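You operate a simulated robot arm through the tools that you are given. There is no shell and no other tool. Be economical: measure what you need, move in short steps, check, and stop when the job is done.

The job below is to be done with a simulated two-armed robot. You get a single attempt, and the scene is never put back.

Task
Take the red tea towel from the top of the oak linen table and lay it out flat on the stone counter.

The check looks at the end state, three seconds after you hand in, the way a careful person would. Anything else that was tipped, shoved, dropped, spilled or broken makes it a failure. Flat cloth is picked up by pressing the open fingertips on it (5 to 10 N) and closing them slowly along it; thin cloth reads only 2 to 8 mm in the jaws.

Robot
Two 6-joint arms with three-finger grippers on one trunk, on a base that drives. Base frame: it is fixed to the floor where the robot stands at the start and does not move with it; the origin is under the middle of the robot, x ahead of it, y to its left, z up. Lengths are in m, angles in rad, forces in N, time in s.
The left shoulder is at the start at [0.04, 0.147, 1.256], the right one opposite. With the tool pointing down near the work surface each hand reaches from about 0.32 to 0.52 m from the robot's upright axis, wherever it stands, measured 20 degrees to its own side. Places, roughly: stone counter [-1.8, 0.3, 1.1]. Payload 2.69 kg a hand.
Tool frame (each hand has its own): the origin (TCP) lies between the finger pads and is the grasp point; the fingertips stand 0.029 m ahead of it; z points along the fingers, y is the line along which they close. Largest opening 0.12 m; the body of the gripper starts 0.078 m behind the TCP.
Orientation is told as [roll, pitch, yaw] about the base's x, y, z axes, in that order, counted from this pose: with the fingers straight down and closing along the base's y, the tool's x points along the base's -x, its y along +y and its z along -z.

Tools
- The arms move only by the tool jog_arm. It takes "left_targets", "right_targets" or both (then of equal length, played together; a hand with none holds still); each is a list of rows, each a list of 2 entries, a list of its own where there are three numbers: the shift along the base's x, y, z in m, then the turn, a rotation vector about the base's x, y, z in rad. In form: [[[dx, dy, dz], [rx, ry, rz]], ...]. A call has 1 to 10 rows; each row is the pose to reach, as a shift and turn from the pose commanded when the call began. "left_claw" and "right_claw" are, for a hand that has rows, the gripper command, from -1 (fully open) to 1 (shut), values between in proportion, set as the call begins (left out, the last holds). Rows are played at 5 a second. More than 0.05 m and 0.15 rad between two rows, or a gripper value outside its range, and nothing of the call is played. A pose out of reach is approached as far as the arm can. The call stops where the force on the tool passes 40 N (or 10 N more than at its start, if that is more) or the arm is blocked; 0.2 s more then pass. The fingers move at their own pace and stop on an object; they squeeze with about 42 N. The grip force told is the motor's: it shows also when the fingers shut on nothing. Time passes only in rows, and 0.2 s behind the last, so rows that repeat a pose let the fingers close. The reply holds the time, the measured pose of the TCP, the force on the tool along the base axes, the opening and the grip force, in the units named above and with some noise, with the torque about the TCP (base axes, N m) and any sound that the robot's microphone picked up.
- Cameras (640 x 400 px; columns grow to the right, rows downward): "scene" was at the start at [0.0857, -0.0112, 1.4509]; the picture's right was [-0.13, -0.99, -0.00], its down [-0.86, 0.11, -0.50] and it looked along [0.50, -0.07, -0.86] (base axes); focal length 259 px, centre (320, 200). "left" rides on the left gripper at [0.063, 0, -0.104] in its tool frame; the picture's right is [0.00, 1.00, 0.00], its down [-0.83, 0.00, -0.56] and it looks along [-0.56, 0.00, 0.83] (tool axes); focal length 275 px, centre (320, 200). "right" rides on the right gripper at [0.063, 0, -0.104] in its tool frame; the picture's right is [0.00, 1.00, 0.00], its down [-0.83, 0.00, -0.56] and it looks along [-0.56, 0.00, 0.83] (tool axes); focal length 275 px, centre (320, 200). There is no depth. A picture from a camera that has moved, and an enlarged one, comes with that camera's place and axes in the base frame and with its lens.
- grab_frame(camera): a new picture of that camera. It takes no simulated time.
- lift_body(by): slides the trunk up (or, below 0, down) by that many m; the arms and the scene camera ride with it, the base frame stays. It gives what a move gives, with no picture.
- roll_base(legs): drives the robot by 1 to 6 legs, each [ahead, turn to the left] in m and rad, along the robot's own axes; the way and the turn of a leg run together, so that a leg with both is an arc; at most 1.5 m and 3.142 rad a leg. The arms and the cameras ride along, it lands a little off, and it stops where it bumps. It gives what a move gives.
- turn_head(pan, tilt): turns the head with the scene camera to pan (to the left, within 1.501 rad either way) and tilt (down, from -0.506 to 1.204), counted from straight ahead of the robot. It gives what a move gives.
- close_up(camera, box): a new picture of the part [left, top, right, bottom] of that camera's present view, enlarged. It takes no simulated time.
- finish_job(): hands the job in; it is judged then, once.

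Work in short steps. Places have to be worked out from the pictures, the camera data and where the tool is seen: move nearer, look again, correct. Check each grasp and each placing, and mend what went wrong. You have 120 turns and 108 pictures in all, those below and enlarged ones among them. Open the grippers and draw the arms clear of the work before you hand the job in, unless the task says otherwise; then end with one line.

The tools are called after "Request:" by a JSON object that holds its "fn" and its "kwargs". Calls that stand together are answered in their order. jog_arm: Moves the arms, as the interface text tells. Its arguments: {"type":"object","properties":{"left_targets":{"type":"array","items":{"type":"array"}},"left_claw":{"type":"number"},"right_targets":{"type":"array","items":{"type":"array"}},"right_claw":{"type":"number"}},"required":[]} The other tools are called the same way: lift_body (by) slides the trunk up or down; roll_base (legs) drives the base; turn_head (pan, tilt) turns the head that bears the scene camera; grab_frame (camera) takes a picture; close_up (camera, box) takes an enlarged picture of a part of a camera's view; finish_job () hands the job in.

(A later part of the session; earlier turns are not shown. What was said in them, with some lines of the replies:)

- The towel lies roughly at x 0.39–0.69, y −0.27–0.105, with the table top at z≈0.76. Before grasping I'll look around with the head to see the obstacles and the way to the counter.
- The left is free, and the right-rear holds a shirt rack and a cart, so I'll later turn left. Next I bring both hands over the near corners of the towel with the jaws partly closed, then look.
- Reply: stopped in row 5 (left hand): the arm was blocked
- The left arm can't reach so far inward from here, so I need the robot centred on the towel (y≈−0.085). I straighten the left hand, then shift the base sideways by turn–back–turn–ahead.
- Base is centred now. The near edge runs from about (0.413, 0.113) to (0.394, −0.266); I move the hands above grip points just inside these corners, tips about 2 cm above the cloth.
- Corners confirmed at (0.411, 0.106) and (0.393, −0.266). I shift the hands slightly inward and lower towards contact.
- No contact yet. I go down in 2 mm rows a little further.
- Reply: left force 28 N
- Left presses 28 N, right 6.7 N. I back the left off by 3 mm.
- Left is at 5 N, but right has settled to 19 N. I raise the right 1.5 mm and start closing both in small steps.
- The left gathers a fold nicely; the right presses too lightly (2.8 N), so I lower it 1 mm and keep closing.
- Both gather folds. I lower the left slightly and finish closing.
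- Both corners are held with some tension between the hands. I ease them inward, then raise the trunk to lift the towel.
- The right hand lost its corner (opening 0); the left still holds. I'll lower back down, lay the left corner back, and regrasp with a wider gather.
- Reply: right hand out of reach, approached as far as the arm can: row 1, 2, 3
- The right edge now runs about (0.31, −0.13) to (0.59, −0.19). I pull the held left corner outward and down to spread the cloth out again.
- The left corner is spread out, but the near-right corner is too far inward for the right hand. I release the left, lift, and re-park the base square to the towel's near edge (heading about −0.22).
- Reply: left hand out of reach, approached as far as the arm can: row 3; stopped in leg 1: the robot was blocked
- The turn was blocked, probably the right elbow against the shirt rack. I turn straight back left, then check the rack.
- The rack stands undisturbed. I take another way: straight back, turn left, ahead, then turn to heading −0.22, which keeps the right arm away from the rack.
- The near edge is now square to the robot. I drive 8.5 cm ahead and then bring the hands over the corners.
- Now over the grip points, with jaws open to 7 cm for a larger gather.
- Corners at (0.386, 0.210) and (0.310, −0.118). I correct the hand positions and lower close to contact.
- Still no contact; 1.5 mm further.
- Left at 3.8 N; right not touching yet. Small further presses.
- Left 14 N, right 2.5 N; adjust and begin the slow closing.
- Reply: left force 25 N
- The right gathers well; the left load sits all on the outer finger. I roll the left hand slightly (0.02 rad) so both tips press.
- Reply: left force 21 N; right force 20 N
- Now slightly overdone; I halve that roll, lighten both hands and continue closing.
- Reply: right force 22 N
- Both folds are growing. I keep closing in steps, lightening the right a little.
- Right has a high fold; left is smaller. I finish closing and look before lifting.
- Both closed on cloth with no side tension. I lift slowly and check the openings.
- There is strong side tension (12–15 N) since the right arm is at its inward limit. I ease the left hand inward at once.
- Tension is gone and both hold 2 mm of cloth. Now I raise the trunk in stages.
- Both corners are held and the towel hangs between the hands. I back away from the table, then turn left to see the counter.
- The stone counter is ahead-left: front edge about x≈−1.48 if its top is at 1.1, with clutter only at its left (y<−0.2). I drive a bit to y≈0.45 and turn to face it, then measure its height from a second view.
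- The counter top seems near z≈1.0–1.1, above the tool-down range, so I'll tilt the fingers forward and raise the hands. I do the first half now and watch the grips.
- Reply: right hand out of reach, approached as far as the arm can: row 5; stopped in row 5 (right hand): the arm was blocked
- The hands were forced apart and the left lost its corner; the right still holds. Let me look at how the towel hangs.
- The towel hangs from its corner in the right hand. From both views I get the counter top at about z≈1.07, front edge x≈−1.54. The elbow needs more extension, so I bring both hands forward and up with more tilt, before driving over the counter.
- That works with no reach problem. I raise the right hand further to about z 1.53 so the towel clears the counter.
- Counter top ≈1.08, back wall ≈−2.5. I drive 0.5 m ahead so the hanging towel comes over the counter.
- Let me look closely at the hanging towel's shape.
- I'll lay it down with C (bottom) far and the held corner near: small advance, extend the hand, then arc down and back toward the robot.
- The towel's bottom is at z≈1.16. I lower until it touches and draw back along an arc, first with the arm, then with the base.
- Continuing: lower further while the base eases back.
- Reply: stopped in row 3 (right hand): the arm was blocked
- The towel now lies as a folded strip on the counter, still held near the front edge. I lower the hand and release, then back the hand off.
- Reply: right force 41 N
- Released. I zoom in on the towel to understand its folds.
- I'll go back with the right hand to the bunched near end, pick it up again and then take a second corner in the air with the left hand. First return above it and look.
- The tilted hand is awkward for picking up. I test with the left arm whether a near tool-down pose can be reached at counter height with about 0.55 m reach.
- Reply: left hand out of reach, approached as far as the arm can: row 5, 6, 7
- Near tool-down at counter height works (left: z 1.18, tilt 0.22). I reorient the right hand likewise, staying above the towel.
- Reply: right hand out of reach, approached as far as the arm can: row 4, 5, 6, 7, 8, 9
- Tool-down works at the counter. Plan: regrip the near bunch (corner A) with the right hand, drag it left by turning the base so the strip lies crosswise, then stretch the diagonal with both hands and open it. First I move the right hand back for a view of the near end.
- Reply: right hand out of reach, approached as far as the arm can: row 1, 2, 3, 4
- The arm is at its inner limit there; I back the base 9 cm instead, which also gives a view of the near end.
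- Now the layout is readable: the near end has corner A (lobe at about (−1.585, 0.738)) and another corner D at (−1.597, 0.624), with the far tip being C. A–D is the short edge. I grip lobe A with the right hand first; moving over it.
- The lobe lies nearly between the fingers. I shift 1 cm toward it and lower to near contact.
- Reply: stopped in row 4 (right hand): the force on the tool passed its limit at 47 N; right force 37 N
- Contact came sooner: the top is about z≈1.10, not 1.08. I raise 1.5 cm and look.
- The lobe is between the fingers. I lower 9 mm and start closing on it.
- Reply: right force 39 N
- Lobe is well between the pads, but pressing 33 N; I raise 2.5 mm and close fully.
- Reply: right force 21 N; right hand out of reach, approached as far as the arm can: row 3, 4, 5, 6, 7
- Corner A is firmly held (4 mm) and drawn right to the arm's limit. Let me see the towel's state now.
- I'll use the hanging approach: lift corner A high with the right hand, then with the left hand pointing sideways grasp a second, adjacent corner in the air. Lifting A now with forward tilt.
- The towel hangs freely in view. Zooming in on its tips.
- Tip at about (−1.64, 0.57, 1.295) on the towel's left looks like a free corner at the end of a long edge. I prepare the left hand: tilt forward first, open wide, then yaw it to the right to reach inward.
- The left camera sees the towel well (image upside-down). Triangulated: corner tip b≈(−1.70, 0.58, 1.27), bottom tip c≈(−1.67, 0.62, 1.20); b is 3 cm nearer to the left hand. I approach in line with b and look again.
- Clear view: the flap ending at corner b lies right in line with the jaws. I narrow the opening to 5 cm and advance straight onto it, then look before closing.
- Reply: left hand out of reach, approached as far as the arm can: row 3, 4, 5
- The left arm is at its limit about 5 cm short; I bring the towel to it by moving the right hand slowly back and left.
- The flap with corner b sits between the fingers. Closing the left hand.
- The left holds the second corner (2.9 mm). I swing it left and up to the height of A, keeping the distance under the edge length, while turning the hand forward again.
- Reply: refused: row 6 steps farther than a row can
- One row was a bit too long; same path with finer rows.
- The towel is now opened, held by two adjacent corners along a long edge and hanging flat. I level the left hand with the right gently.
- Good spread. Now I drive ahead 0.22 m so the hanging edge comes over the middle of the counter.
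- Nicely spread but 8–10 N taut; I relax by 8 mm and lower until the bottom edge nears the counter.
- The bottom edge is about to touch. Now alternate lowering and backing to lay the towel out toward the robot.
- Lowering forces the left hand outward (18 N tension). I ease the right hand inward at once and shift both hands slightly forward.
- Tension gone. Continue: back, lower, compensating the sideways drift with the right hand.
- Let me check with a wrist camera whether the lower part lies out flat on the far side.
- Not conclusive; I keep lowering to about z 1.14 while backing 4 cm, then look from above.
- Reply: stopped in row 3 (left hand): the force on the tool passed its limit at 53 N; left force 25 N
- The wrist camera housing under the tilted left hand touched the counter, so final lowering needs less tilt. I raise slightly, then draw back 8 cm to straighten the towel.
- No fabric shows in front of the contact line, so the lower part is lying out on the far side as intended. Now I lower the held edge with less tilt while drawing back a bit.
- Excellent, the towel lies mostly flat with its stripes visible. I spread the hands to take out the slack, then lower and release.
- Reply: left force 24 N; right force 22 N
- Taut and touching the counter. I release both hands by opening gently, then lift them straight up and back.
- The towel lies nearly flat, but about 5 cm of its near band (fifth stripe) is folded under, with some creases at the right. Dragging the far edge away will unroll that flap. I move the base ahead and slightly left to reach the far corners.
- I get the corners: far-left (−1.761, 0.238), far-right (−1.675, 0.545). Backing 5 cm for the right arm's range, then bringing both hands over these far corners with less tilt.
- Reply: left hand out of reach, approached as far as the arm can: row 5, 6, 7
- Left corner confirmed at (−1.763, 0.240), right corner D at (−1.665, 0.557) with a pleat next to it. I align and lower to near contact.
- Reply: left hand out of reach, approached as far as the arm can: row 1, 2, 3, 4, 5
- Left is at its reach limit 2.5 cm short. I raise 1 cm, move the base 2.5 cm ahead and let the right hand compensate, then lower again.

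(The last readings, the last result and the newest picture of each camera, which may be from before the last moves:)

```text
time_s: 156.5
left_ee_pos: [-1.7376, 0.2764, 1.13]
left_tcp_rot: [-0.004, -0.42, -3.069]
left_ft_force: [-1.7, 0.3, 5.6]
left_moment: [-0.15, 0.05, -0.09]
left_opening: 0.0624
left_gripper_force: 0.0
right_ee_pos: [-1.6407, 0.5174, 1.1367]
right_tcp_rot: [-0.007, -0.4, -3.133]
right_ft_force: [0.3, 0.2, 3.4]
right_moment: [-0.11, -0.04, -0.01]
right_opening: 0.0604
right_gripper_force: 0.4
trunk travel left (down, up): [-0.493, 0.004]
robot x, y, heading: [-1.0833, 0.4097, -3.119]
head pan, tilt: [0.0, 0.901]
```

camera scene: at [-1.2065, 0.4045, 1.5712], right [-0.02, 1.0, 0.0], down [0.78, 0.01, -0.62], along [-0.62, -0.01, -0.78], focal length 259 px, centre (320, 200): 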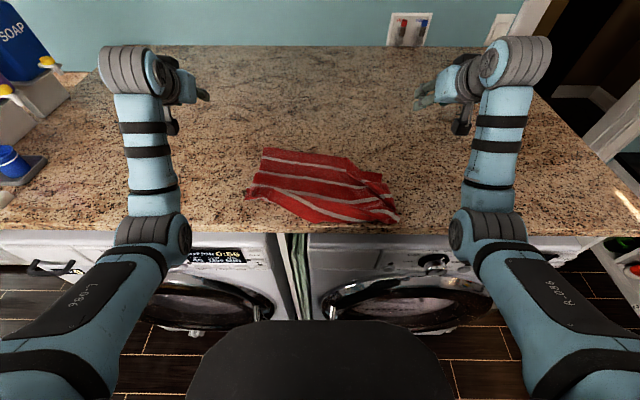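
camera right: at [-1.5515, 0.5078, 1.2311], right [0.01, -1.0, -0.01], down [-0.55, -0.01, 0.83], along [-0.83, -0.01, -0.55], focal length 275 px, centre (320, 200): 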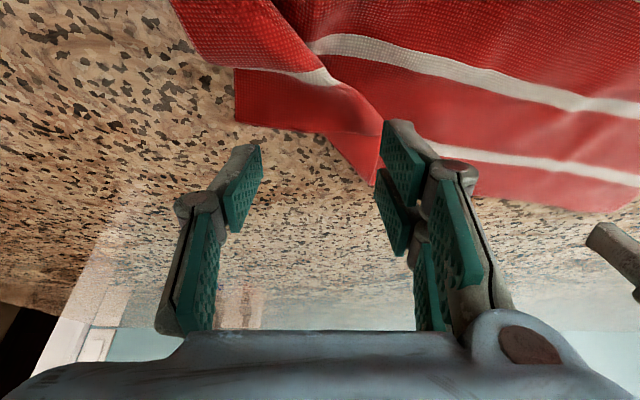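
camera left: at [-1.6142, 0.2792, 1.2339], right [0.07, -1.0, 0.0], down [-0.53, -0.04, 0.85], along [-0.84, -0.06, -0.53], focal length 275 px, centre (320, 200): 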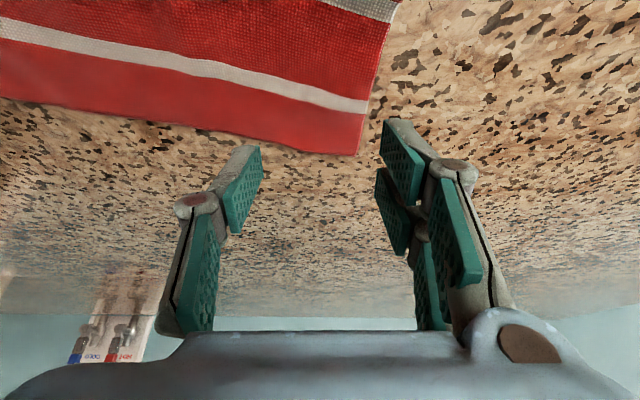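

Both tips press lightly (5.6 and 3.4 N). Now the slow closing in steps.

Request:
{"fn": "jog_arm", "kwargs": {"left_targets": [[[0, 0, -0.0005], [0, 0, 0]], [[0, 0, -0.0005], [0, 0, 0]]], "right_targets": [[[0, 0, -0.0015], [0, 0, 0]], [[0, 0, -0.0015], [0, 0, 0]]], "left_claw": 0.15, "right_claw": 0.15}}

Request:
{"fn": "jog_arm", "kwargs": {"left_targets": [[[0, 0, 0], [0, 0, 0]], [[0, 0, 0], [0, 0, 0]]], "right_targets": [[[0, 0, 0], [0, 0, 0]], [[0, 0, 0], [0, 0, 0]]], "left_claw": 0.3, "right_claw": 0.3}}

Request:
{"fn": "jog_arm", "kwargs": {"left_targets": [[[0, 0, 0], [0, 0, 0]], [[0, 0, 0], [0, 0, 0]]], "right_targets": [[[0, 0, 0], [0, 0, 0]], [[0, 0, 0], [0, 0, 0]]], "left_claw": 0.45, "right_claw": 0.45}}

```text
time_s: 157.1
left_ee_pos: [-1.7351, 0.2728, 1.1313]
left_tcp_rot: [0.0, -0.42, -3.07]
left_ft_force: [5.8, -10.0, 18.0]
left_moment: [-0.66, -0.36, -0.05]
left_opening: 0.0521
left_gripper_force: 9.7
right_ee_pos: [-1.6388, 0.5176, 1.1338]
right_tcp_rot: [-0.005, -0.401, -3.132]
right_ft_force: [0.4, -2.3, 7.5]
right_moment: [-0.33, -0.09, -0.06]
right_opening: 0.0524
right_gripper_force: 3.9
trunk travel left (down, up): [-0.493, 0.004]
robot x, y, heading: [-1.0853, 0.4113, -3.12]
head pan, tilt: [0.0, 0.901]
```

```text
time_s: 157.7
left_ee_pos: [-1.7353, 0.2711, 1.1324]
left_tcp_rot: [-0.001, -0.424, -3.069]
left_ft_force: [4.3, -16.2, 27.8]
left_moment: [-0.86, -0.44, -0.09]
left_opening: 0.0381
left_gripper_force: 12.5
right_ee_pos: [-1.639, 0.5169, 1.1317]
right_tcp_rot: [-0.006, -0.4, -3.131]
right_ft_force: [-1.1, 0.6, 1.9]
right_moment: [-0.03, -0.05, 0.03]
right_opening: 0.0424
right_gripper_force: 0.0
trunk travel left (down, up): [-0.493, 0.004]
robot x, y, heading: [-1.0869, 0.4073, -3.117]
head pan, tilt: [0.0, 0.901]
```

```text
time_s: 158.3
left_ee_pos: [-1.7356, 0.2729, 1.1309]
left_tcp_rot: [-0.002, -0.422, -3.069]
left_ft_force: [1.7, -11.2, 25.2]
left_moment: [-0.71, -0.36, -0.05]
left_opening: 0.0401
left_gripper_force: 7.9
right_ee_pos: [-1.6383, 0.5172, 1.1338]
right_tcp_rot: [-0.006, -0.403, -3.133]
right_ft_force: [1.4, 0.9, 8.1]
right_moment: [-0.17, -0.17, -0.01]
right_opening: 0.0332
right_gripper_force: 0.0
trunk travel left (down, up): [-0.493, 0.004]
robot x, y, heading: [-1.0849, 0.4088, -3.125]
head pan, tilt: [0.0, 0.901]
```

Left presses mostly on its outer finger; I roll it a little and lift 1 mm, then continue closing.

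Request:
{"fn": "jog_arm", "kwargs": {"left_targets": [[[0, 0, 0.001], [-0.018, 0, 0]], [[0, 0, 0.001], [-0.018, 0, 0]]], "right_targets": [[[0, 0, 0], [0, 0, 0]], [[0, 0, 0], [0, 0, 0]]], "left_claw": 0.5, "right_claw": 0.58}}

Request:
{"fn": "jog_arm", "kwargs": {"left_targets": [[[0, 0, 0], [0, 0, 0]], [[0, 0, 0], [0, 0, 0]]], "right_targets": [[[0, 0, 0], [0, 0, 0]], [[0, 0, 0], [0, 0, 0]]], "left_claw": 0.65, "right_claw": 0.72}}

Request:
{"fn": "jog_arm", "kwargs": {"left_targets": [[[0, 0, 0], [0, 0, 0]], [[0, 0, 0], [0, 0, 0]]], "right_targets": [[[0, 0, 0], [0, 0, 0]], [[0, 0, 0], [0, 0, 0]]], "left_claw": 0.82, "right_claw": 0.86}}

Request:
{"fn": "jog_arm", "kwargs": {"left_targets": [[[0, 0, 0], [0, 0, 0]], [[0, 0, 0], [0, 0, 0]], [[0, 0, 0], [0, 0, 0]]], "right_targets": [[[0, 0, 0], [0, 0, 0]], [[0, 0, 0], [0, 0, 0]], [[0, 0, 0], [0, 0, 0]]], "left_claw": 1, "right_claw": 1}}

Request:
{"fn": "close_up", "kwargs": {"camera": "scene", "box": [200, 110, 440, 260]}}

```text
time_s: 158.9
left_ee_pos: [-1.7339, 0.2735, 1.1318]
left_tcp_rot: [0.019, -0.421, -3.078]
left_ft_force: [4.1, -11.9, 21.2]
left_moment: [-0.53, -0.37, -0.06]
left_opening: 0.0299
left_gripper_force: 8.6
right_ee_pos: [-1.6386, 0.5184, 1.1337]
right_tcp_rot: [-0.005, -0.401, -3.134]
right_ft_force: [-0.8, -0.5, 4.2]
right_moment: [-0.11, -0.04, 0.01]
right_opening: 0.0261
right_gripper_force: 3.3
trunk travel left (down, up): [-0.493, 0.004]
robot x, y, heading: [-1.0846, 0.4086, -3.127]
head pan, tilt: [0.0, 0.901]
```

```text
time_s: 159.5
left_ee_pos: [-1.7337, 0.2746, 1.1326]
left_tcp_rot: [0.019, -0.422, -3.079]
left_ft_force: [3.1, -7.3, 18.2]
left_moment: [-0.41, -0.3, -0.03]
left_opening: 0.0251
left_gripper_force: 6.0
right_ee_pos: [-1.6371, 0.5176, 1.1341]
right_tcp_rot: [-0.003, -0.401, -3.132]
right_ft_force: [1.0, -2.3, 5.3]
right_moment: [-0.11, -0.09, 0.02]
right_opening: 0.0172
right_gripper_force: 2.7
trunk travel left (down, up): [-0.493, 0.004]
robot x, y, heading: [-1.0856, 0.4106, -3.128]
head pan, tilt: [0.0, 0.901]
```

```text
time_s: 160.1
left_ee_pos: [-1.735, 0.2754, 1.1316]
left_tcp_rot: [0.017, -0.425, -3.08]
left_ft_force: [-1.5, -0.8, 12.0]
left_moment: [-0.06, -0.05, 0.01]
left_opening: 0.0117
left_gripper_force: 0.0
right_ee_pos: [-1.6387, 0.517, 1.1334]
right_tcp_rot: [-0.003, -0.402, -3.133]
right_ft_force: [2.3, -0.9, 11.6]
right_moment: [-0.08, -0.17, 0.01]
right_opening: 0.0085
right_gripper_force: 0.1
trunk travel left (down, up): [-0.493, 0.004]
robot x, y, heading: [-1.0869, 0.4106, -3.128]
head pan, tilt: [0.0, 0.901]
```

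```text
time_s: 160.9
left_ee_pos: [-1.7342, 0.2771, 1.1327]
left_tcp_rot: [0.02, -0.426, -3.078]
left_ft_force: [-1.6, 2.4, 17.9]
left_moment: [0.07, -0.14, 0.01]
left_opening: 0.0
left_gripper_force: 28.3
right_ee_pos: [-1.6379, 0.5198, 1.1337]
right_tcp_rot: [-0.004, -0.401, -3.132]
right_ft_force: [-0.1, -1.6, 8.5]
right_moment: [0.2, -0.14, -0.08]
right_opening: 0.0021
right_gripper_force: 30.2
trunk travel left (down, up): [-0.493, 0.004]
robot x, y, heading: [-1.0866, 0.4084, -3.121]
head pan, tilt: [0.0, 0.901]
```

```text
2.67 times, centred on (320, 185) of scene
camera zoom: at [-1.1761, 0.4063, 1.5716], right [-0.02, 1.0, 0.0], down [0.78, 0.01, -0.62], along [-0.62, -0.01, -0.78], focal length 691 px, centre (320, 240)
```

zoom: 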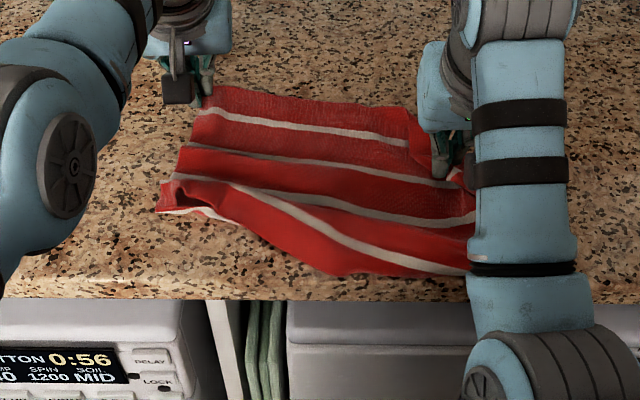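

The left missed, but the right holds corner D (2.1 mm). I use the left as a pin on the far-left corner and pull D away and to the right to open the pleat.

Request:
{"fn": "jog_arm", "kwargs": {"right_targets": [[[-0.005, 0.005, 0.008], [0, 0, 0]], [[-0.025, 0.018, 0.01], [0, 0, 0]], [[-0.045, 0.03, 0.01], [0, 0, 0]], [[-0.065, 0.04, 0.01], [0, 0, 0]], [[-0.085, 0.048, 0.01], [0, 0, 0]], [[-0.1, 0.052, 0.008], [0, 0, 0]], [[-0.1, 0.052, 0.006], [0, 0, 0]]]}}

Request:
{"fn": "close_up", "kwargs": {"camera": "scene", "box": [200, 110, 440, 260]}}

```text
time_s: 162.5
left_ee_pos: [-1.733, 0.2767, 1.1331]
left_tcp_rot: [0.019, -0.426, -3.077]
left_ft_force: [1.8, 3.9, 22.7]
left_moment: [0.04, -0.26, 0.02]
left_opening: 0.0
left_gripper_force: 28.7
right_ee_pos: [-1.7382, 0.5714, 1.1395]
right_tcp_rot: [-0.001, -0.403, -3.132]
right_ft_force: [-0.4, -0.9, 0.2]
right_moment: [-0.01, 0.0, -0.03]
right_opening: 0.0016
right_gripper_force: 30.6
trunk travel left (down, up): [-0.493, 0.004]
robot x, y, heading: [-1.0878, 0.4119, -3.125]
head pan, tilt: [0.0, 0.901]
```

```text
2.67 times, centred on (320, 185) of scene
camera zoom: at [-1.1764, 0.4069, 1.5716], right [-0.02, 1.0, 0.0], down [0.78, 0.01, -0.62], along [-0.62, -0.01, -0.78], focal length 691 px, centre (320, 240)
```

zoom: 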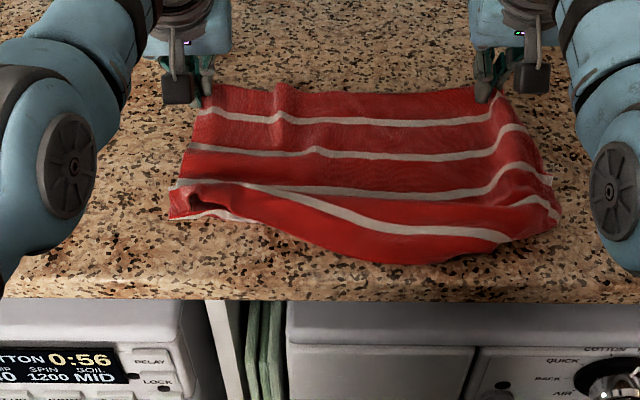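

The pleat is gone and the right half lies flat. Keeping the right grip and the left pressed, I drive 7 cm ahead to drag the far edge away, unrolling the near flap.

Request:
{"fn": "roll_base", "kwargs": {"legs": [[0.07, 0]]}}

Request:
{"fn": "close_up", "kwargs": {"camera": "scene", "box": [200, 110, 440, 260]}}

```text
time_s: 163.7
left_ee_pos: [-1.8092, 0.271, 1.1342]
left_tcp_rot: [0.016, -0.428, -3.074]
left_ft_force: [0.1, 0.7, 0.7]
left_moment: [-0.04, -0.04, 0.0]
left_opening: 0.0
left_gripper_force: 28.5
right_ee_pos: [-1.8121, 0.5668, 1.1373]
right_tcp_rot: [-0.005, -0.398, -3.131]
right_ft_force: [0.1, -0.1, 0.2]
right_moment: [0.1, -0.03, -0.01]
right_opening: 0.0017
right_gripper_force: 30.0
trunk travel left (down, up): [-0.493, 0.004]
robot x, y, heading: [-1.1518, 0.4087, -3.126]
head pan, tilt: [0.0, 0.901]
stopped in leg 1: the force on the tool passed its limit at 62 N (the readings are from after the stop); the commanded pose is now the measured one
```

```text
2.67 times, centred on (320, 185) of scene
camera zoom: at [-1.2523, 0.4032, 1.571], right [-0.02, 1.0, 0.0], down [0.78, 0.01, -0.62], along [-0.62, -0.01, -0.78], focal length 691 px, centre (320, 240)
```

zoom: 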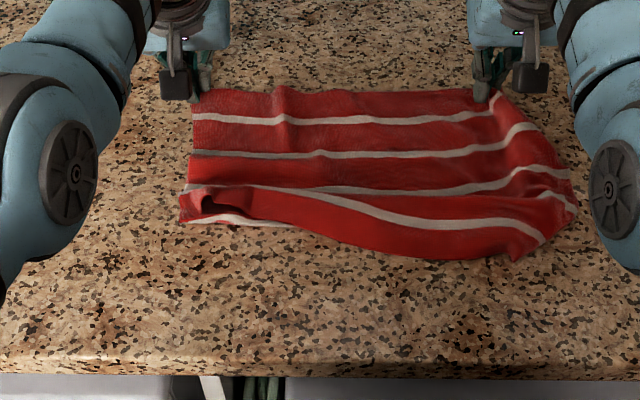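

The towel moved further in, with both far corners flat. I release the right corner, lift both hands and back up to work on the near fold.

Request:
{"fn": "jog_arm", "kwargs": {"left_targets": [[[0, 0, 0.02], [0, 0, 0]], [[0, 0, 0.04], [0, 0, 0]], [[0, 0, 0.05], [0, 0, 0]]], "right_targets": [[[0, 0, -0.003], [0, 0, 0]], [[0, 0, -0.003], [0, 0, 0]], [[0, 0, -0.003], [0, 0, 0]]], "right_claw": 0.1, "left_claw": 0.1}}

Request:
{"fn": "jog_arm", "kwargs": {"right_targets": [[[0, 0, 0.02], [0, 0, 0]], [[0, 0, 0.04], [0, 0, 0]], [[0, 0, 0.055], [0, 0, 0]]]}}

Request:
{"fn": "roll_base", "kwargs": {"legs": [[-0.13, 0]]}}

Request:
{"fn": "grab_frame", "kwargs": {"camera": "left"}}

Request:
{"fn": "grab_frame", "kwargs": {"camera": "right"}}

```text
time_s: 164.5
left_ee_pos: [-1.809, 0.2736, 1.1851]
left_tcp_rot: [0.019, -0.43, -3.075]
left_ft_force: [-0.5, 0.1, -0.7]
left_moment: [0.01, -0.01, 0.02]
left_opening: 0.0538
left_gripper_force: 0.0
right_ee_pos: [-1.8117, 0.566, 1.1353]
right_tcp_rot: [-0.004, -0.398, -3.131]
right_ft_force: [0.7, -0.2, 1.6]
right_moment: [-0.03, -0.05, -0.04]
right_opening: 0.0543
right_gripper_force: 0.2
trunk travel left (down, up): [-0.493, 0.004]
robot x, y, heading: [-1.1545, 0.4066, -3.123]
head pan, tilt: [0.0, 0.901]
```

```text
time_s: 165.3
left_ee_pos: [-1.8089, 0.2721, 1.1847]
left_tcp_rot: [0.017, -0.429, -3.075]
left_ft_force: [0.2, -0.2, -0.4]
left_moment: [0.02, -0.03, 0.0]
left_opening: 0.0544
left_gripper_force: 0.0
right_ee_pos: [-1.8123, 0.5657, 1.1891]
right_tcp_rot: [-0.004, -0.398, -3.131]
right_ft_force: [0.2, -0.2, 0.1]
right_moment: [-0.01, -0.01, 0.01]
right_opening: 0.0542
right_gripper_force: 0.0
trunk travel left (down, up): [-0.493, 0.004]
robot x, y, heading: [-1.1559, 0.4102, -3.127]
head pan, tilt: [0.0, 0.901]
```

```text
time_s: 166.6
left_ee_pos: [-1.6926, 0.2758, 1.1778]
left_tcp_rot: [0.02, -0.419, -3.077]
left_ft_force: [-0.3, -0.3, -0.3]
left_moment: [0.01, -0.06, -0.02]
left_opening: 0.0539
left_gripper_force: 0.0
right_ee_pos: [-1.6947, 0.5694, 1.182]
right_tcp_rot: [-0.003, -0.387, -3.133]
right_ft_force: [0.2, -0.5, -0.5]
right_moment: [0.0, -0.05, 0.01]
right_opening: 0.0539
right_gripper_force: 0.1
trunk travel left (down, up): [-0.493, 0.004]
robot x, y, heading: [-1.0272, 0.406, -3.129]
head pan, tilt: [0.0, 0.901]
```

```text
9 pictures are left
camera left: at [-1.5932, 0.2852, 1.2479], right [0.07, -1.0, 0.02], down [-0.53, -0.02, 0.85], along [-0.84, -0.07, -0.53], focal length 275 px, centre (320, 200)
```

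left: 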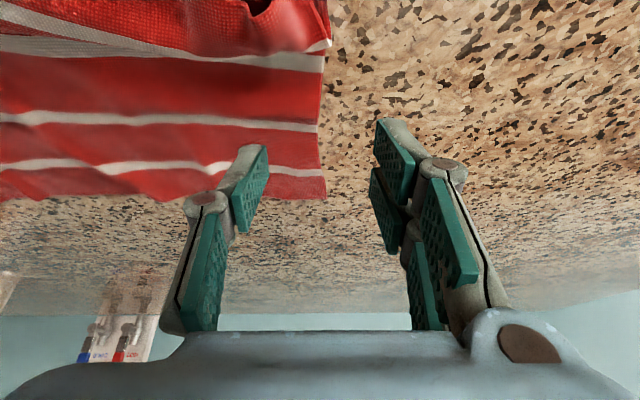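

```text
8 pictures are left
camera right: at [-1.5963, 0.5726, 1.2558], right [0.01, -1.0, -0.01], down [-0.56, -0.01, 0.83], along [-0.83, -0.01, -0.56], focal length 275 px, centre (320, 200)
```

right: 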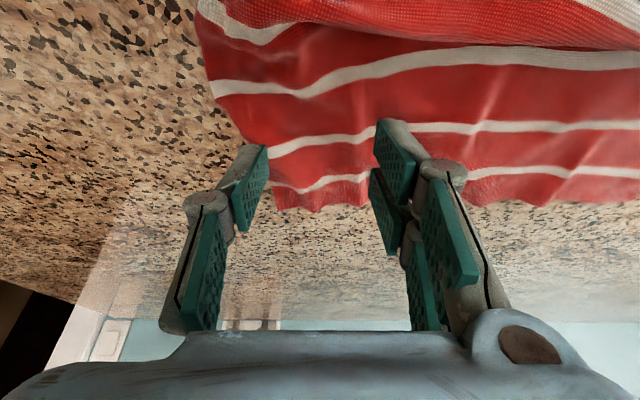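

Only the near fold remains: a belly of cloth overhangs the true near edge in the middle-right. I'll lift that belly with the right hand, let the flap drop and lay it back moving away. First I shift the base ~9 cm left for reach.

Request:
{"fn": "jog_arm", "kwargs": {"left_targets": [[[0, -0.02, 0.02], [0, 0, 0]], [[0, -0.05, 0.03], [0, 0, 0]], [[0, -0.08, 0.03], [0, 0, 0]]], "right_targets": [[[0, 0, 0.02], [0, 0, 0]], [[0, 0, 0.03], [0, 0, 0]], [[0, 0, 0.03], [0, 0, 0]]]}}

Request:
{"fn": "roll_base", "kwargs": {"legs": [[0, -0.5], [-0.18, 0], [0, 0.49], [0.16, 0]]}}

Request:
{"fn": "grab_frame", "kwargs": {"camera": "scene"}}

```text
time_s: 167.4
left_ee_pos: [-1.6827, 0.1941, 1.2145]
left_tcp_rot: [0.018, -0.427, -3.077]
left_ft_force: [-0.2, 0.5, 0.4]
left_moment: [0.04, -0.04, 0.0]
left_opening: 0.054
left_gripper_force: 0.0
right_ee_pos: [-1.6855, 0.5693, 1.2199]
right_tcp_rot: [-0.005, -0.396, -3.132]
right_ft_force: [0.5, 0.0, 0.2]
right_moment: [0.0, 0.01, 0.02]
right_opening: 0.0541
right_gripper_force: 0.1
trunk travel left (down, up): [-0.493, 0.004]
robot x, y, heading: [-1.0257, 0.4073, -3.127]
head pan, tilt: [0.0, 0.901]
```

```text
time_s: 172.8
left_ee_pos: [-1.6767, 0.1129, 1.2192]
left_tcp_rot: [0.018, -0.436, -3.086]
left_ft_force: [0.7, 0.8, 0.4]
left_moment: [-0.01, 0.08, 0.05]
left_opening: 0.0539
left_gripper_force: 0.1
right_ee_pos: [-1.6771, 0.489, 1.2257]
right_tcp_rot: [-0.004, -0.404, -3.14]
right_ft_force: [1.0, 0.4, 0.2]
right_moment: [0.02, 0.05, 0.01]
right_opening: 0.0537
right_gripper_force: 0.2
trunk travel left (down, up): [-0.493, 0.004]
robot x, y, heading: [-1.0259, 0.3216, -3.138]
head pan, tilt: [0.0, 0.901]
```

```text
7 pictures are left
camera scene: at [-1.1162, 0.3191, 1.5718], right [-0.01, 1.0, 0.0], down [0.78, 0.01, -0.63], along [-0.63, 0.0, -0.78], focal length 259 px, centre (320, 200)
```

scene: 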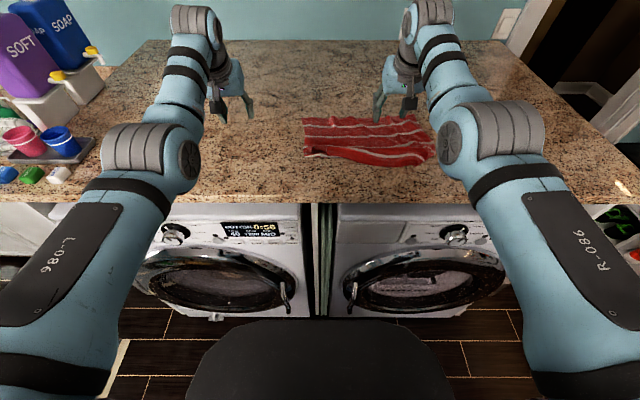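

Belly edge at x≈−1.616 around y≈0.47. I bring the right hand over it, tips 2 cm inside the fold line, and lower.

Request:
{"fn": "jog_arm", "kwargs": {"right_targets": [[[0.02, -0.008, -0.02], [0, 0, 0]], [[0.04, -0.016, -0.045], [0, 0, 0]], [[0.052, -0.019, -0.07], [0, 0, 0]], [[0.052, -0.019, -0.08], [0, 0, 0]], [[0.052, -0.019, -0.085], [0, 0, 0]], [[0.052, -0.019, -0.087], [0, 0, 0]], [[0.052, -0.019, -0.087], [0, 0, 0]]]}}

```text
time_s: 174.4
left_ee_pos: [-1.6835, 0.1131, 1.2169]
left_tcp_rot: [0.018, -0.431, -3.085]
left_ft_force: [-0.8, 1.1, 0.2]
left_moment: [0.01, 0.0, 0.0]
left_opening: 0.0541
left_gripper_force: 0.1
right_ee_pos: [-1.632, 0.4692, 1.134]
right_tcp_rot: [-0.003, -0.399, -3.139]
right_ft_force: [-0.9, -1.3, 8.7]
right_moment: [-0.32, -0.06, -0.04]
right_opening: 0.0561
right_gripper_force: 1.3
trunk travel left (down, up): [-0.493, 0.004]
robot x, y, heading: [-1.0286, 0.3207, -3.135]
head pan, tilt: [0.0, 0.901]
```

Contact at 8.7 N. Closing slowly on the belly.

Request:
{"fn": "jog_arm", "kwargs": {"right_targets": [[[0, 0, 0], [0, 0, 0]], [[0, 0, 0], [0, 0, 0]]], "right_claw": 0.3}}

Request:
{"fn": "jog_arm", "kwargs": {"right_targets": [[[0, 0, 0], [0, 0, 0]], [[0, 0, 0], [0, 0, 0]]], "right_claw": 0.5}}

Request:
{"fn": "jog_arm", "kwargs": {"right_targets": [[[0, 0, 0], [0, 0, 0]], [[0, 0, 0], [0, 0, 0]]], "right_claw": 0.7}}

Request:
{"fn": "jog_arm", "kwargs": {"right_targets": [[[0, 0, 0], [0, 0, 0]], [[0, 0, 0], [0, 0, 0]]], "right_claw": 0.85}}

Request:
{"fn": "jog_arm", "kwargs": {"right_targets": [[[0, 0, 0], [0, 0, 0]], [[0, 0, 0], [0, 0, 0]], [[0, 0, 0], [0, 0, 0]]], "right_claw": 1}}

```text
time_s: 175.0
left_ee_pos: [-1.6832, 0.1126, 1.2165]
left_tcp_rot: [0.017, -0.432, -3.086]
left_ft_force: [0.5, 1.7, 0.7]
left_moment: [-0.01, 0.01, -0.03]
left_opening: 0.054
left_gripper_force: 0.0
right_ee_pos: [-1.6299, 0.4699, 1.1346]
right_tcp_rot: [-0.005, -0.4, -3.142]
right_ft_force: [-0.7, -1.3, 7.8]
right_moment: [-0.18, -0.12, -0.04]
right_opening: 0.043
right_gripper_force: 0.1
trunk travel left (down, up): [-0.493, 0.004]
robot x, y, heading: [-1.0311, 0.3205, -3.137]
head pan, tilt: [0.0, 0.901]
```

```text
time_s: 175.6
left_ee_pos: [-1.684, 0.1144, 1.2156]
left_tcp_rot: [0.018, -0.432, -3.086]
left_ft_force: [-0.4, -0.3, -1.2]
left_moment: [-0.02, -0.01, 0.0]
left_opening: 0.0541
left_gripper_force: 0.0
right_ee_pos: [-1.6323, 0.4712, 1.1319]
right_tcp_rot: [-0.006, -0.397, -3.14]
right_ft_force: [0.0, 0.7, 3.7]
right_moment: [-0.02, -0.03, -0.01]
right_opening: 0.0325
right_gripper_force: 0.0
trunk travel left (down, up): [-0.493, 0.004]
robot x, y, heading: [-1.029, 0.3212, -3.137]
head pan, tilt: [0.0, 0.901]
```

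```text
time_s: 176.2
left_ee_pos: [-1.6833, 0.1143, 1.2163]
left_tcp_rot: [0.017, -0.432, -3.084]
left_ft_force: [-1.1, -0.3, -0.3]
left_moment: [-0.05, -0.01, 0.0]
left_opening: 0.0539
left_gripper_force: 0.1
right_ee_pos: [-1.632, 0.4709, 1.1326]
right_tcp_rot: [-0.005, -0.4, -3.141]
right_ft_force: [-0.2, 2.4, 4.0]
right_moment: [0.0, -0.03, 0.05]
right_opening: 0.0192
right_gripper_force: 0.0
trunk travel left (down, up): [-0.493, 0.004]
robot x, y, heading: [-1.0297, 0.3211, -3.129]
head pan, tilt: [0.0, 0.901]
```

```text
time_s: 176.8
left_ee_pos: [-1.6833, 0.113, 1.2165]
left_tcp_rot: [0.017, -0.43, -3.086]
left_ft_force: [-0.6, -0.2, 0.4]
left_moment: [-0.01, 0.05, 0.02]
left_opening: 0.0542
left_gripper_force: 0.0
right_ee_pos: [-1.6322, 0.4696, 1.1352]
right_tcp_rot: [-0.005, -0.399, -3.142]
right_ft_force: [-1.5, 0.9, 7.5]
right_moment: [-0.09, -0.02, -0.02]
right_opening: 0.0093
right_gripper_force: 0.1
trunk travel left (down, up): [-0.493, 0.004]
robot x, y, heading: [-1.0282, 0.3222, -3.134]
head pan, tilt: [0.0, 0.901]
```

```text
time_s: 177.6
left_ee_pos: [-1.6839, 0.1128, 1.2176]
left_tcp_rot: [0.017, -0.432, -3.086]
left_ft_force: [0.7, 0.2, -0.8]
left_moment: [0.01, -0.02, -0.01]
left_opening: 0.0541
left_gripper_force: 0.0
right_ee_pos: [-1.6318, 0.4695, 1.1341]
right_tcp_rot: [-0.006, -0.401, -3.14]
right_ft_force: [-0.9, -1.7, 6.7]
right_moment: [0.12, -0.09, -0.01]
right_opening: 0.0018
right_gripper_force: 28.3
trunk travel left (down, up): [-0.493, 0.004]
robot x, y, heading: [-1.0267, 0.3242, -3.135]
head pan, tilt: [0.0, 0.901]
```

It holds 1.8 mm. I lift 8 cm so the flap underneath can drop, and look.

Request:
{"fn": "jog_arm", "kwargs": {"right_targets": [[[0, 0, 0.015], [0, 0, 0]], [[0, 0, 0.03], [0, 0, 0]], [[0, 0, 0.045], [0, 0, 0]], [[-0.005, 0, 0.06], [0, 0, 0]], [[-0.01, 0, 0.075], [0, 0, 0]], [[-0.01, 0, 0.085], [0, 0, 0]], [[-0.01, 0, 0.085], [0, 0, 0]]]}}

Request:
{"fn": "close_up", "kwargs": {"camera": "scene", "box": [260, 80, 484, 220]}}

```text
time_s: 179.2
left_ee_pos: [-1.6842, 0.1123, 1.2155]
left_tcp_rot: [0.018, -0.43, -3.085]
left_ft_force: [0.1, -0.3, -0.6]
left_moment: [0.0, 0.0, 0.0]
left_opening: 0.054
left_gripper_force: 0.1
right_ee_pos: [-1.6433, 0.4708, 1.2186]
right_tcp_rot: [-0.005, -0.4, -3.142]
right_ft_force: [-1.5, -1.1, -0.5]
right_moment: [-0.05, -0.02, 0.03]
right_opening: 0.0035
right_gripper_force: 31.3
trunk travel left (down, up): [-0.493, 0.004]
robot x, y, heading: [-1.0268, 0.319, -3.133]
head pan, tilt: [0.0, 0.901]
```

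```text
2.86 times, centred on (372, 150) of scene
camera zoom: at [-1.1254, 0.3188, 1.5712], right [-0.01, 1.0, 0.0], down [0.78, 0.01, -0.62], along [-0.62, 0.0, -0.78], focal length 740 px, centre (171, 343)
```

zoom: 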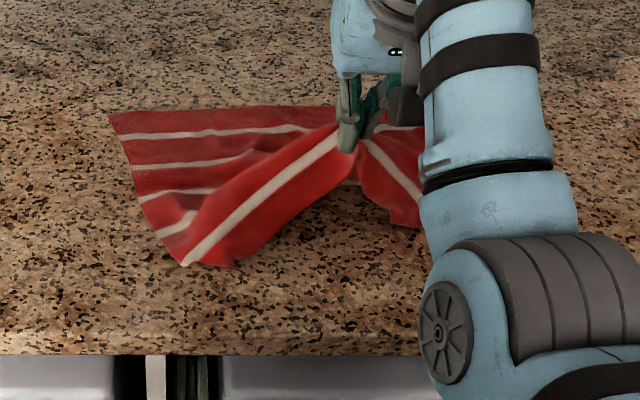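

The flap dropped free and now hangs on the near side. I lower partway, draw it toward the robot by backing the base, then set it down moving slightly away so the flap lies outward.

Request:
{"fn": "jog_arm", "kwargs": {"right_targets": [[[0, 0, -0.015], [0, 0, 0]], [[0, 0, -0.03], [0, 0, 0]]]}}

Request:
{"fn": "roll_base", "kwargs": {"legs": [[-0.075, 0]]}}

Request:
{"fn": "jog_arm", "kwargs": {"right_targets": [[[-0.004, 0, -0.012], [0, 0, 0]], [[-0.009, 0, -0.024], [0, 0, 0]], [[-0.014, 0, -0.036], [0, 0, 0]], [[-0.018, 0, -0.046], [0, 0, 0]], [[-0.02, 0, -0.05], [0, 0, 0]]]}}

Request:
{"fn": "close_up", "kwargs": {"camera": "scene", "box": [260, 80, 484, 220]}}

```text
time_s: 179.8
left_ee_pos: [-1.6837, 0.1127, 1.2153]
left_tcp_rot: [0.018, -0.43, -3.086]
left_ft_force: [0.5, 0.1, -0.2]
left_moment: [0.02, 0.0, -0.03]
left_opening: 0.0538
left_gripper_force: 0.0
right_ee_pos: [-1.6424, 0.4706, 1.1871]
right_tcp_rot: [-0.004, -0.398, -3.142]
right_ft_force: [4.9, -0.8, -0.5]
right_moment: [-0.58, -0.04, 0.25]
right_opening: 0.0016
right_gripper_force: 29.3
trunk travel left (down, up): [-0.493, 0.004]
robot x, y, heading: [-1.0323, 0.3217, -3.137]
head pan, tilt: [0.0, 0.901]
```

```text
time_s: 180.8
left_ee_pos: [-1.6247, 0.1141, 1.2085]
left_tcp_rot: [0.019, -0.417, -3.086]
left_ft_force: [-0.7, 0.4, -0.1]
left_moment: [0.01, -0.09, 0.01]
left_opening: 0.0542
left_gripper_force: 0.0
right_ee_pos: [-1.5835, 0.4706, 1.182]
right_tcp_rot: [-0.005, -0.384, -3.142]
right_ft_force: [-1.3, 1.6, 0.9]
right_moment: [-0.12, -0.09, 0.04]
right_opening: 0.0029
right_gripper_force: 29.9
trunk travel left (down, up): [-0.493, 0.004]
robot x, y, heading: [-0.9533, 0.3212, -3.134]
head pan, tilt: [0.0, 0.901]
```

```text
time_s: 182.0
left_ee_pos: [-1.6081, 0.1146, 1.217]
left_tcp_rot: [0.016, -0.43, -3.086]
left_ft_force: [0.0, -0.4, 0.2]
left_moment: [0.0, -0.03, -0.03]
left_opening: 0.0539
left_gripper_force: 0.0
right_ee_pos: [-1.588, 0.4697, 1.1392]
right_tcp_rot: [-0.003, -0.4, -3.141]
right_ft_force: [-0.9, -0.1, -0.8]
right_moment: [-0.14, -0.03, 0.05]
right_opening: 0.004
right_gripper_force: 36.0
trunk travel left (down, up): [-0.493, 0.004]
robot x, y, heading: [-0.9585, 0.3215, -3.13]
head pan, tilt: [0.0, 0.901]
```

```text
2.86 times, centred on (372, 150) of scene
camera zoom: at [-1.0494, 0.3196, 1.5713], right [-0.01, 1.0, 0.0], down [0.78, 0.01, -0.62], along [-0.62, 0.0, -0.78], focal length 740 px, centre (171, 343)
```

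zoom: 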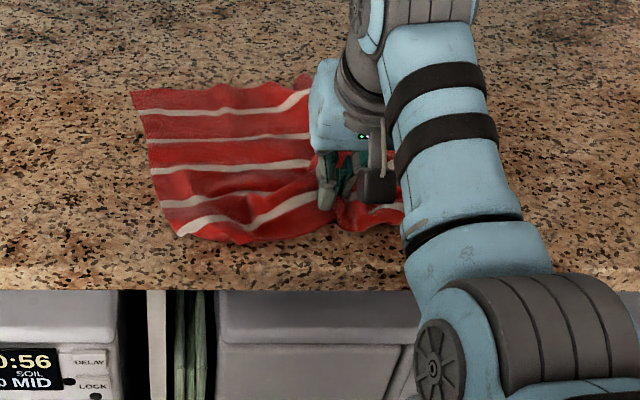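

All five stripes now show and the near band lies outward. I lower the last millimetres, open slowly to spread the gather, and lift away.

Request:
{"fn": "jog_arm", "kwargs": {"right_targets": [[[0, 0, -0.003], [0, 0, 0]], [[0, 0, -0.005], [0, 0, 0]], [[0, 0, -0.005], [0, 0, 0]]]}}

Request:
{"fn": "jog_arm", "kwargs": {"right_targets": [[[0, 0, 0], [0, 0, 0]], [[0, 0, 0], [0, 0, 0]], [[0, 0, 0], [0, 0, 0]]], "right_claw": 0.2}}

Request:
{"fn": "jog_arm", "kwargs": {"right_targets": [[[0, 0, 0.03], [0, 0, 0]], [[0, 0.01, 0.07], [0, 0, 0]], [[0, 0.05, 0.09], [0, 0, 0]], [[-0.02, 0.09, 0.1], [0, 0.05, 0]], [[-0.03, 0.13, 0.11], [0, 0.1, 0]], [[-0.04, 0.17, 0.12], [0, 0.15, 0]], [[-0.04, 0.21, 0.12], [0, 0.2, 0]]]}}

Request:
{"fn": "close_up", "kwargs": {"camera": "scene", "box": [280, 80, 504, 220]}}

```text
time_s: 182.8
left_ee_pos: [-1.6102, 0.1135, 1.2152]
left_tcp_rot: [0.018, -0.43, -3.085]
left_ft_force: [-1.1, 0.0, -0.1]
left_moment: [0.02, 0.0, 0.01]
left_opening: 0.0542
left_gripper_force: 0.2
right_ee_pos: [-1.5888, 0.4694, 1.1339]
right_tcp_rot: [-0.004, -0.4, -3.143]
right_ft_force: [0.8, -1.9, 5.5]
right_moment: [-0.06, -0.08, -0.02]
right_opening: 0.0027
right_gripper_force: 29.4
trunk travel left (down, up): [-0.493, 0.004]
robot x, y, heading: [-0.9537, 0.3228, -3.136]
head pan, tilt: [0.0, 0.901]
```

```text
time_s: 183.6
left_ee_pos: [-1.6093, 0.1142, 1.2164]
left_tcp_rot: [0.017, -0.432, -3.085]
left_ft_force: [-0.5, 0.0, -0.7]
left_moment: [0.02, -0.01, -0.04]
left_opening: 0.0537
left_gripper_force: 0.0
right_ee_pos: [-1.5888, 0.4705, 1.1339]
right_tcp_rot: [-0.002, -0.399, -3.141]
right_ft_force: [0.5, 0.6, 4.4]
right_moment: [-0.1, -0.05, 0.0]
right_opening: 0.0492
right_gripper_force: 0.0
trunk travel left (down, up): [-0.493, 0.004]
robot x, y, heading: [-0.9552, 0.3224, -3.133]
head pan, tilt: [0.0, 0.901]
```

```text
time_s: 185.2
left_ee_pos: [-1.6098, 0.116, 1.2156]
left_tcp_rot: [0.019, -0.43, -3.089]
left_ft_force: [0.8, -0.1, -0.6]
left_moment: [-0.03, 0.03, 0.0]
left_opening: 0.0538
left_gripper_force: 0.1
right_ee_pos: [-1.6268, 0.6849, 1.2517]
right_tcp_rot: [-0.003, -0.599, 3.142]
right_ft_force: [0.0, 0.2, 0.4]
right_moment: [-0.03, 0.01, 0.02]
right_opening: 0.0478
right_gripper_force: 0.1
trunk travel left (down, up): [-0.493, 0.004]
robot x, y, heading: [-0.9559, 0.3197, -3.134]
head pan, tilt: [0.0, 0.901]
```

```text
2.86 times, centred on (392, 150) of scene
camera zoom: at [-1.0512, 0.3229, 1.5712], right [-0.01, 1.0, 0.0], down [0.78, 0.0, -0.62], along [-0.62, -0.01, -0.78], focal length 740 px, centre (114, 343)
```

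zoom: 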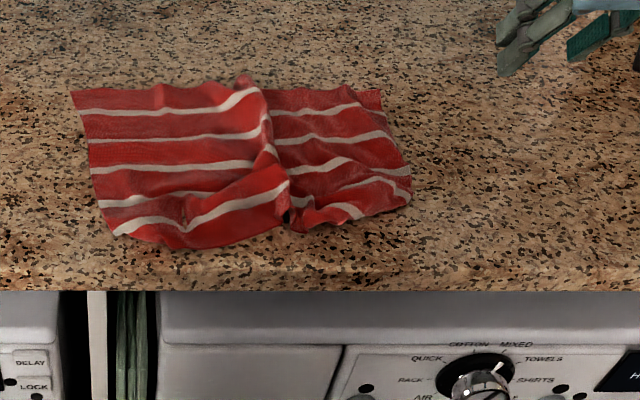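

The towel is fully unfolded, with only a central pleat left where I pinched it. I'll stretch it sideways: left hand pins the left half, right presses on the right half and draws it right. First re-park the base at y≈0.45 with clearance.

Request:
{"fn": "roll_base", "kwargs": {"legs": [[-0.25, 0], [0, 0.5], [-0.28, 0], [0, -0.5], [0.58, 0]]}}

```text
time_s: 194.4
left_ee_pos: [-1.6981, 0.2296, 1.2166]
left_tcp_rot: [0.018, -0.431, -3.068]
left_ft_force: [0.2, 0.4, -0.4]
left_moment: [0.0, 0.06, 0.03]
left_opening: 0.0538
left_gripper_force: 0.1
right_ee_pos: [-1.724, 0.7958, 1.2533]
right_tcp_rot: [-0.003, -0.598, -3.123]
right_ft_force: [0.7, 0.3, 0.2]
right_moment: [0.0, 0.05, 0.01]
right_opening: 0.0483
right_gripper_force: 0.1
trunk travel left (down, up): [-0.493, 0.004]
robot x, y, heading: [-1.0489, 0.4499, -3.119]
head pan, tilt: [0.0, 0.901]
```

Now bring both hands down near the cloth: left over the left half, right over the right half.

Request:
{"fn": "jog_arm", "kwargs": {"left_targets": [[[0.01, 0.02, 0], [0, 0, 0]], [[0.02, 0.04, 0], [0, 0, 0]], [[0.03, 0.07, -0.01], [0, 0, 0]], [[0.04, 0.095, -0.03], [0, 0, 0]], [[0.04, 0.115, -0.05], [0, 0, 0]], [[0.04, 0.115, -0.07], [0, 0, 0]], [[0.04, 0.115, -0.075], [0, 0, 0]]], "right_targets": [[[0.01, -0.037, 0], [0, -0.04, 0]], [[0.02, -0.074, 0], [0, -0.08, 0]], [[0.035, -0.111, -0.02], [0, -0.12, 0]], [[0.05, -0.148, -0.04], [0, -0.16, 0]], [[0.06, -0.185, -0.06], [0, -0.2, 0]], [[0.07, -0.22, -0.09], [0, -0.2, 0]], [[0.07, -0.22, -0.11], [0, -0.2, 0]]], "left_claw": 0.5, "right_claw": 0.5}}

Request:
{"fn": "jog_arm", "kwargs": {"left_targets": [[[0, 0, -0.004], [0, 0, 0]], [[0, 0, -0.006], [0, 0, 0]], [[0, 0, -0.008], [0, 0, 0]], [[0, 0, -0.008], [0, 0, 0]]], "right_targets": [[[0, 0, -0.004], [0, 0, 0]], [[0, 0, -0.006], [0, 0, 0]], [[0, 0, -0.008], [0, 0, 0]], [[0, 0, -0.008], [0, 0, 0]]]}}

```text
time_s: 196.0
left_ee_pos: [-1.6603, 0.3435, 1.1405]
left_tcp_rot: [0.018, -0.43, -3.068]
left_ft_force: [-0.3, 0.2, 0.1]
left_moment: [-0.02, 0.01, 0.0]
left_opening: 0.0301
left_gripper_force: 0.0
right_ee_pos: [-1.6584, 0.5768, 1.1426]
right_tcp_rot: [-0.001, -0.397, -3.125]
right_ft_force: [0.2, 0.2, -0.1]
right_moment: [-0.02, -0.01, 0.0]
right_opening: 0.0299
right_gripper_force: 0.1
trunk travel left (down, up): [-0.493, 0.004]
robot x, y, heading: [-1.0482, 0.4523, -3.11]
head pan, tilt: [0.0, 0.901]
```

```text
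time_s: 197.0
left_ee_pos: [-1.6588, 0.3432, 1.136]
left_tcp_rot: [0.019, -0.434, -3.068]
left_ft_force: [-2.7, -1.4, 13.1]
left_moment: [-0.32, -0.08, -0.05]
left_opening: 0.0309
left_gripper_force: 0.3
right_ee_pos: [-1.6565, 0.5754, 1.1353]
right_tcp_rot: [0.0, -0.403, -3.126]
right_ft_force: [-1.5, -0.1, 7.0]
right_moment: [-0.11, -0.03, -0.04]
right_opening: 0.0298
right_gripper_force: 0.1
trunk travel left (down, up): [-0.493, 0.004]
robot x, y, heading: [-1.0475, 0.4502, -3.118]
head pan, tilt: [0.0, 0.901]
```

Both press (13 N, 7 N). Now draw them apart: right 5.5 cm to the right, left 1 cm to the left.

Request:
{"fn": "jog_arm", "kwargs": {"left_targets": [[[0, 0, 0], [0, 0, 0]], [[0, 0, 0], [0, 0, 0]], [[0, 0, 0], [0, 0, 0]], [[0, 0, 0], [0, 0, 0]], [[0, -0.005, 0], [0, 0, 0]], [[0, -0.01, 0], [0, 0, 0]]], "right_targets": [[[0, 0.01, -0.0005], [0, 0, 0]], [[0, 0.02, -0.0005], [0, 0, 0]], [[0, 0.03, -0.0005], [0, 0, 0]], [[0, 0.04, -0.0005], [0, 0, 0]], [[0, 0.048, -0.0005], [0, 0, 0]], [[0, 0.055, -0.0005], [0, 0, 0]]]}}

Request:
{"fn": "grab_frame", "kwargs": {"camera": "scene"}}

```text
time_s: 198.4
left_ee_pos: [-1.657, 0.3321, 1.1319]
left_tcp_rot: [0.016, -0.428, -3.069]
left_ft_force: [0.6, 0.9, 4.5]
left_moment: [-0.06, -0.09, 0.0]
left_opening: 0.031
left_gripper_force: 0.0
right_ee_pos: [-1.655, 0.6309, 1.1352]
right_tcp_rot: [0.0, -0.401, -3.124]
right_ft_force: [0.6, -1.7, 10.7]
right_moment: [-0.21, -0.16, 0.02]
right_opening: 0.031
right_gripper_force: 0.4
trunk travel left (down, up): [-0.493, 0.004]
robot x, y, heading: [-1.0481, 0.454, -3.115]
head pan, tilt: [0.0, 0.901]
```

```text
3 pictures are left
camera scene: at [-1.141, 0.4446, 1.5713], right [-0.02, 1.0, 0.0], down [0.78, 0.02, -0.62], along [-0.62, -0.01, -0.78], focal length 259 px, centre (320, 200)
```

scene: 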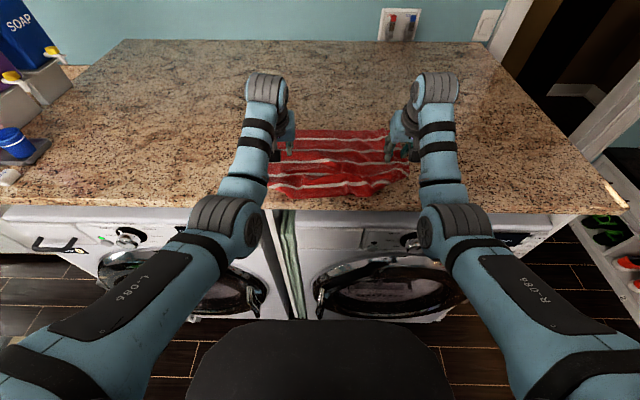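

The pleat is pulled out; stripes run across. I lift both hands straight up and outward, and inspect.

Request:
{"fn": "jog_arm", "kwargs": {"left_targets": [[[0, 0, 0.03], [0, 0, 0]], [[0, -0.01, 0.07], [0, 0, 0]], [[0, -0.05, 0.09], [0, 0, 0]], [[0, -0.09, 0.1], [0, 0, 0]], [[0, -0.13, 0.1], [0, 0.05, 0]]], "right_targets": [[[0, 0, 0.03], [0, 0, 0]], [[0, 0.01, 0.07], [0, 0, 0]], [[0, 0.05, 0.09], [0, 0, 0]], [[0, 0.09, 0.1], [0, 0.05, 0]], [[0, 0.13, 0.1], [0, 0.1, 0]]]}}

Request:
{"fn": "close_up", "kwargs": {"camera": "scene", "box": [228, 90, 452, 230]}}

```text
time_s: 199.6
left_ee_pos: [-1.656, 0.2014, 1.2311]
left_tcp_rot: [0.014, -0.48, -3.066]
left_ft_force: [0.1, -0.1, -0.2]
left_moment: [0.0, 0.03, 0.01]
left_opening: 0.0299
left_gripper_force: 0.0
right_ee_pos: [-1.6584, 0.7601, 1.2338]
right_tcp_rot: [-0.001, -0.498, -3.125]
right_ft_force: [-0.3, -0.3, -0.7]
right_moment: [0.02, 0.0, -0.01]
right_opening: 0.0299
right_gripper_force: 0.1
trunk travel left (down, up): [-0.493, 0.004]
robot x, y, heading: [-1.048, 0.4483, -3.119]
head pan, tilt: [0.0, 0.901]
```

```text
2.86 times, centred on (340, 160) of scene
camera zoom: at [-1.1442, 0.4455, 1.5712], right [-0.02, 1.0, 0.0], down [0.78, 0.02, -0.62], along [-0.62, -0.02, -0.78], focal length 740 px, centre (263, 314)
```

zoom: 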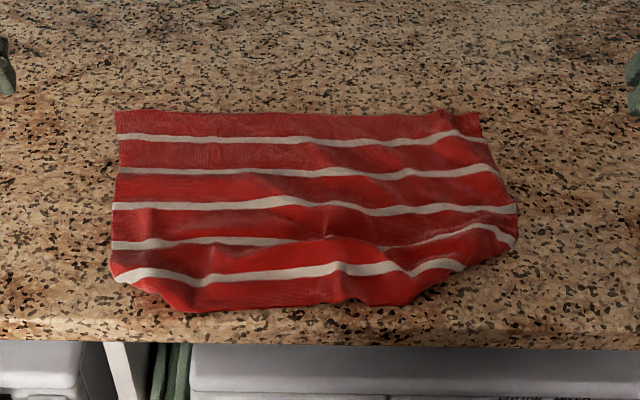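

The towel lies spread out on the stone counter with all five stripes showing, fully on the top (near edge about 3 cm inside the front); only slight ripples and small tucked corners remain, and further pinching risks more than it gains. I open the grippers, raise the hands and back away.

Request:
{"fn": "jog_arm", "kwargs": {"left_targets": [[[0, -0.01, 0.02], [0, 0, 0]], [[0, -0.02, 0.03], [0, 0, 0]], [[0, -0.02, 0.03], [0, 0, 0]]], "right_targets": [[[0, 0.01, 0.02], [0, 0, 0]], [[0, 0.02, 0.03], [0, 0, 0]], [[0, 0.02, 0.03], [0, 0, 0]]], "left_claw": -1, "right_claw": -1}}

Request:
{"fn": "roll_base", "kwargs": {"legs": [[-0.4, 0]]}}

Request:
{"fn": "turn_head", "kwargs": {"pan": 0, "tilt": 0.6}}

Request:
{"fn": "grab_frame", "kwargs": {"camera": "scene"}}

```text
time_s: 200.4
left_ee_pos: [-1.6589, 0.1845, 1.2616]
left_tcp_rot: [0.015, -0.482, -3.067]
left_ft_force: [0.6, -0.3, -0.2]
left_moment: [-0.02, -0.01, -0.01]
left_opening: 0.1199
left_gripper_force: 0.0
right_ee_pos: [-1.6558, 0.782, 1.2631]
right_tcp_rot: [-0.001, -0.499, -3.123]
right_ft_force: [1.4, -0.1, 0.2]
right_moment: [-0.02, 0.0, -0.01]
right_opening: 0.1199
right_gripper_force: 0.0
trunk travel left (down, up): [-0.493, 0.004]
robot x, y, heading: [-1.0459, 0.4494, -3.117]
head pan, tilt: [0.0, 0.901]
```

```text
time_s: 202.8
left_ee_pos: [-1.272, 0.1947, 1.2599]
left_tcp_rot: [0.013, -0.476, -3.066]
left_ft_force: [-0.7, -0.3, 0.4]
left_moment: [0.0, -0.01, -0.02]
left_opening: 0.1198
left_gripper_force: 0.1
right_ee_pos: [-1.2693, 0.7899, 1.2605]
right_tcp_rot: [-0.002, -0.495, -3.124]
right_ft_force: [-0.1, -0.1, 0.1]
right_moment: [0.0, 0.02, -0.01]
right_opening: 0.1198
right_gripper_force: 0.1
trunk travel left (down, up): [-0.493, 0.004]
robot x, y, heading: [-0.6566, 0.459, -3.116]
head pan, tilt: [0.0, 0.901]
```

```text
time_s: 203.6
left_ee_pos: [-1.2685, 0.1942, 1.2611]
left_tcp_rot: [0.013, -0.478, -3.065]
left_ft_force: [0.1, -0.2, -0.2]
left_moment: [0.01, 0.02, 0.01]
left_opening: 0.1199
left_gripper_force: 0.1
right_ee_pos: [-1.2661, 0.7916, 1.2635]
right_tcp_rot: [-0.001, -0.498, -3.124]
right_ft_force: [0.1, 0.6, -0.4]
right_moment: [0.03, -0.03, 0.0]
right_opening: 0.1199
right_gripper_force: 0.0
trunk travel left (down, up): [-0.493, 0.004]
robot x, y, heading: [-0.6564, 0.4598, -3.115]
head pan, tilt: [0.0, 0.6]
```

```text
1 pictures are left
camera scene: at [-0.7672, 0.4547, 1.5958], right [-0.03, 1.0, 0.0], down [0.57, 0.01, -0.82], along [-0.82, -0.02, -0.57], focal length 259 px, centre (320, 200)
```

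scene: 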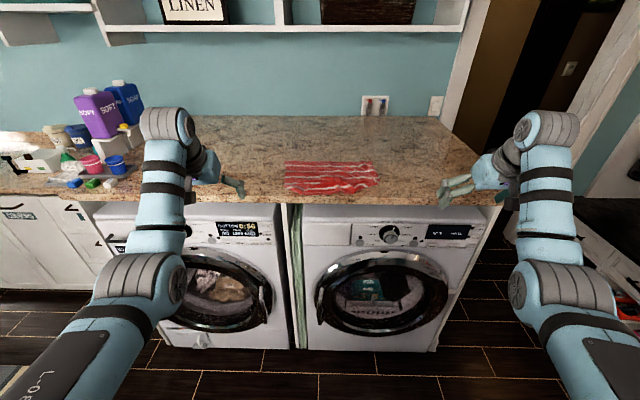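

The towel lies flat on the counter, nothing around it looks disturbed, the grippers are open and the arms are clear, so I hand in.

Request:
{"fn": "finish_job", "kwargs": {}}

```text
The job is handed in.
```

The red tea towel is spread out on the stone counter and handed in, with slight ripples left and its two near corners tucked under a few centimetres. The right arm was blocked once near the shirt rack while turning, but the rack looked undisturbed afterwards.
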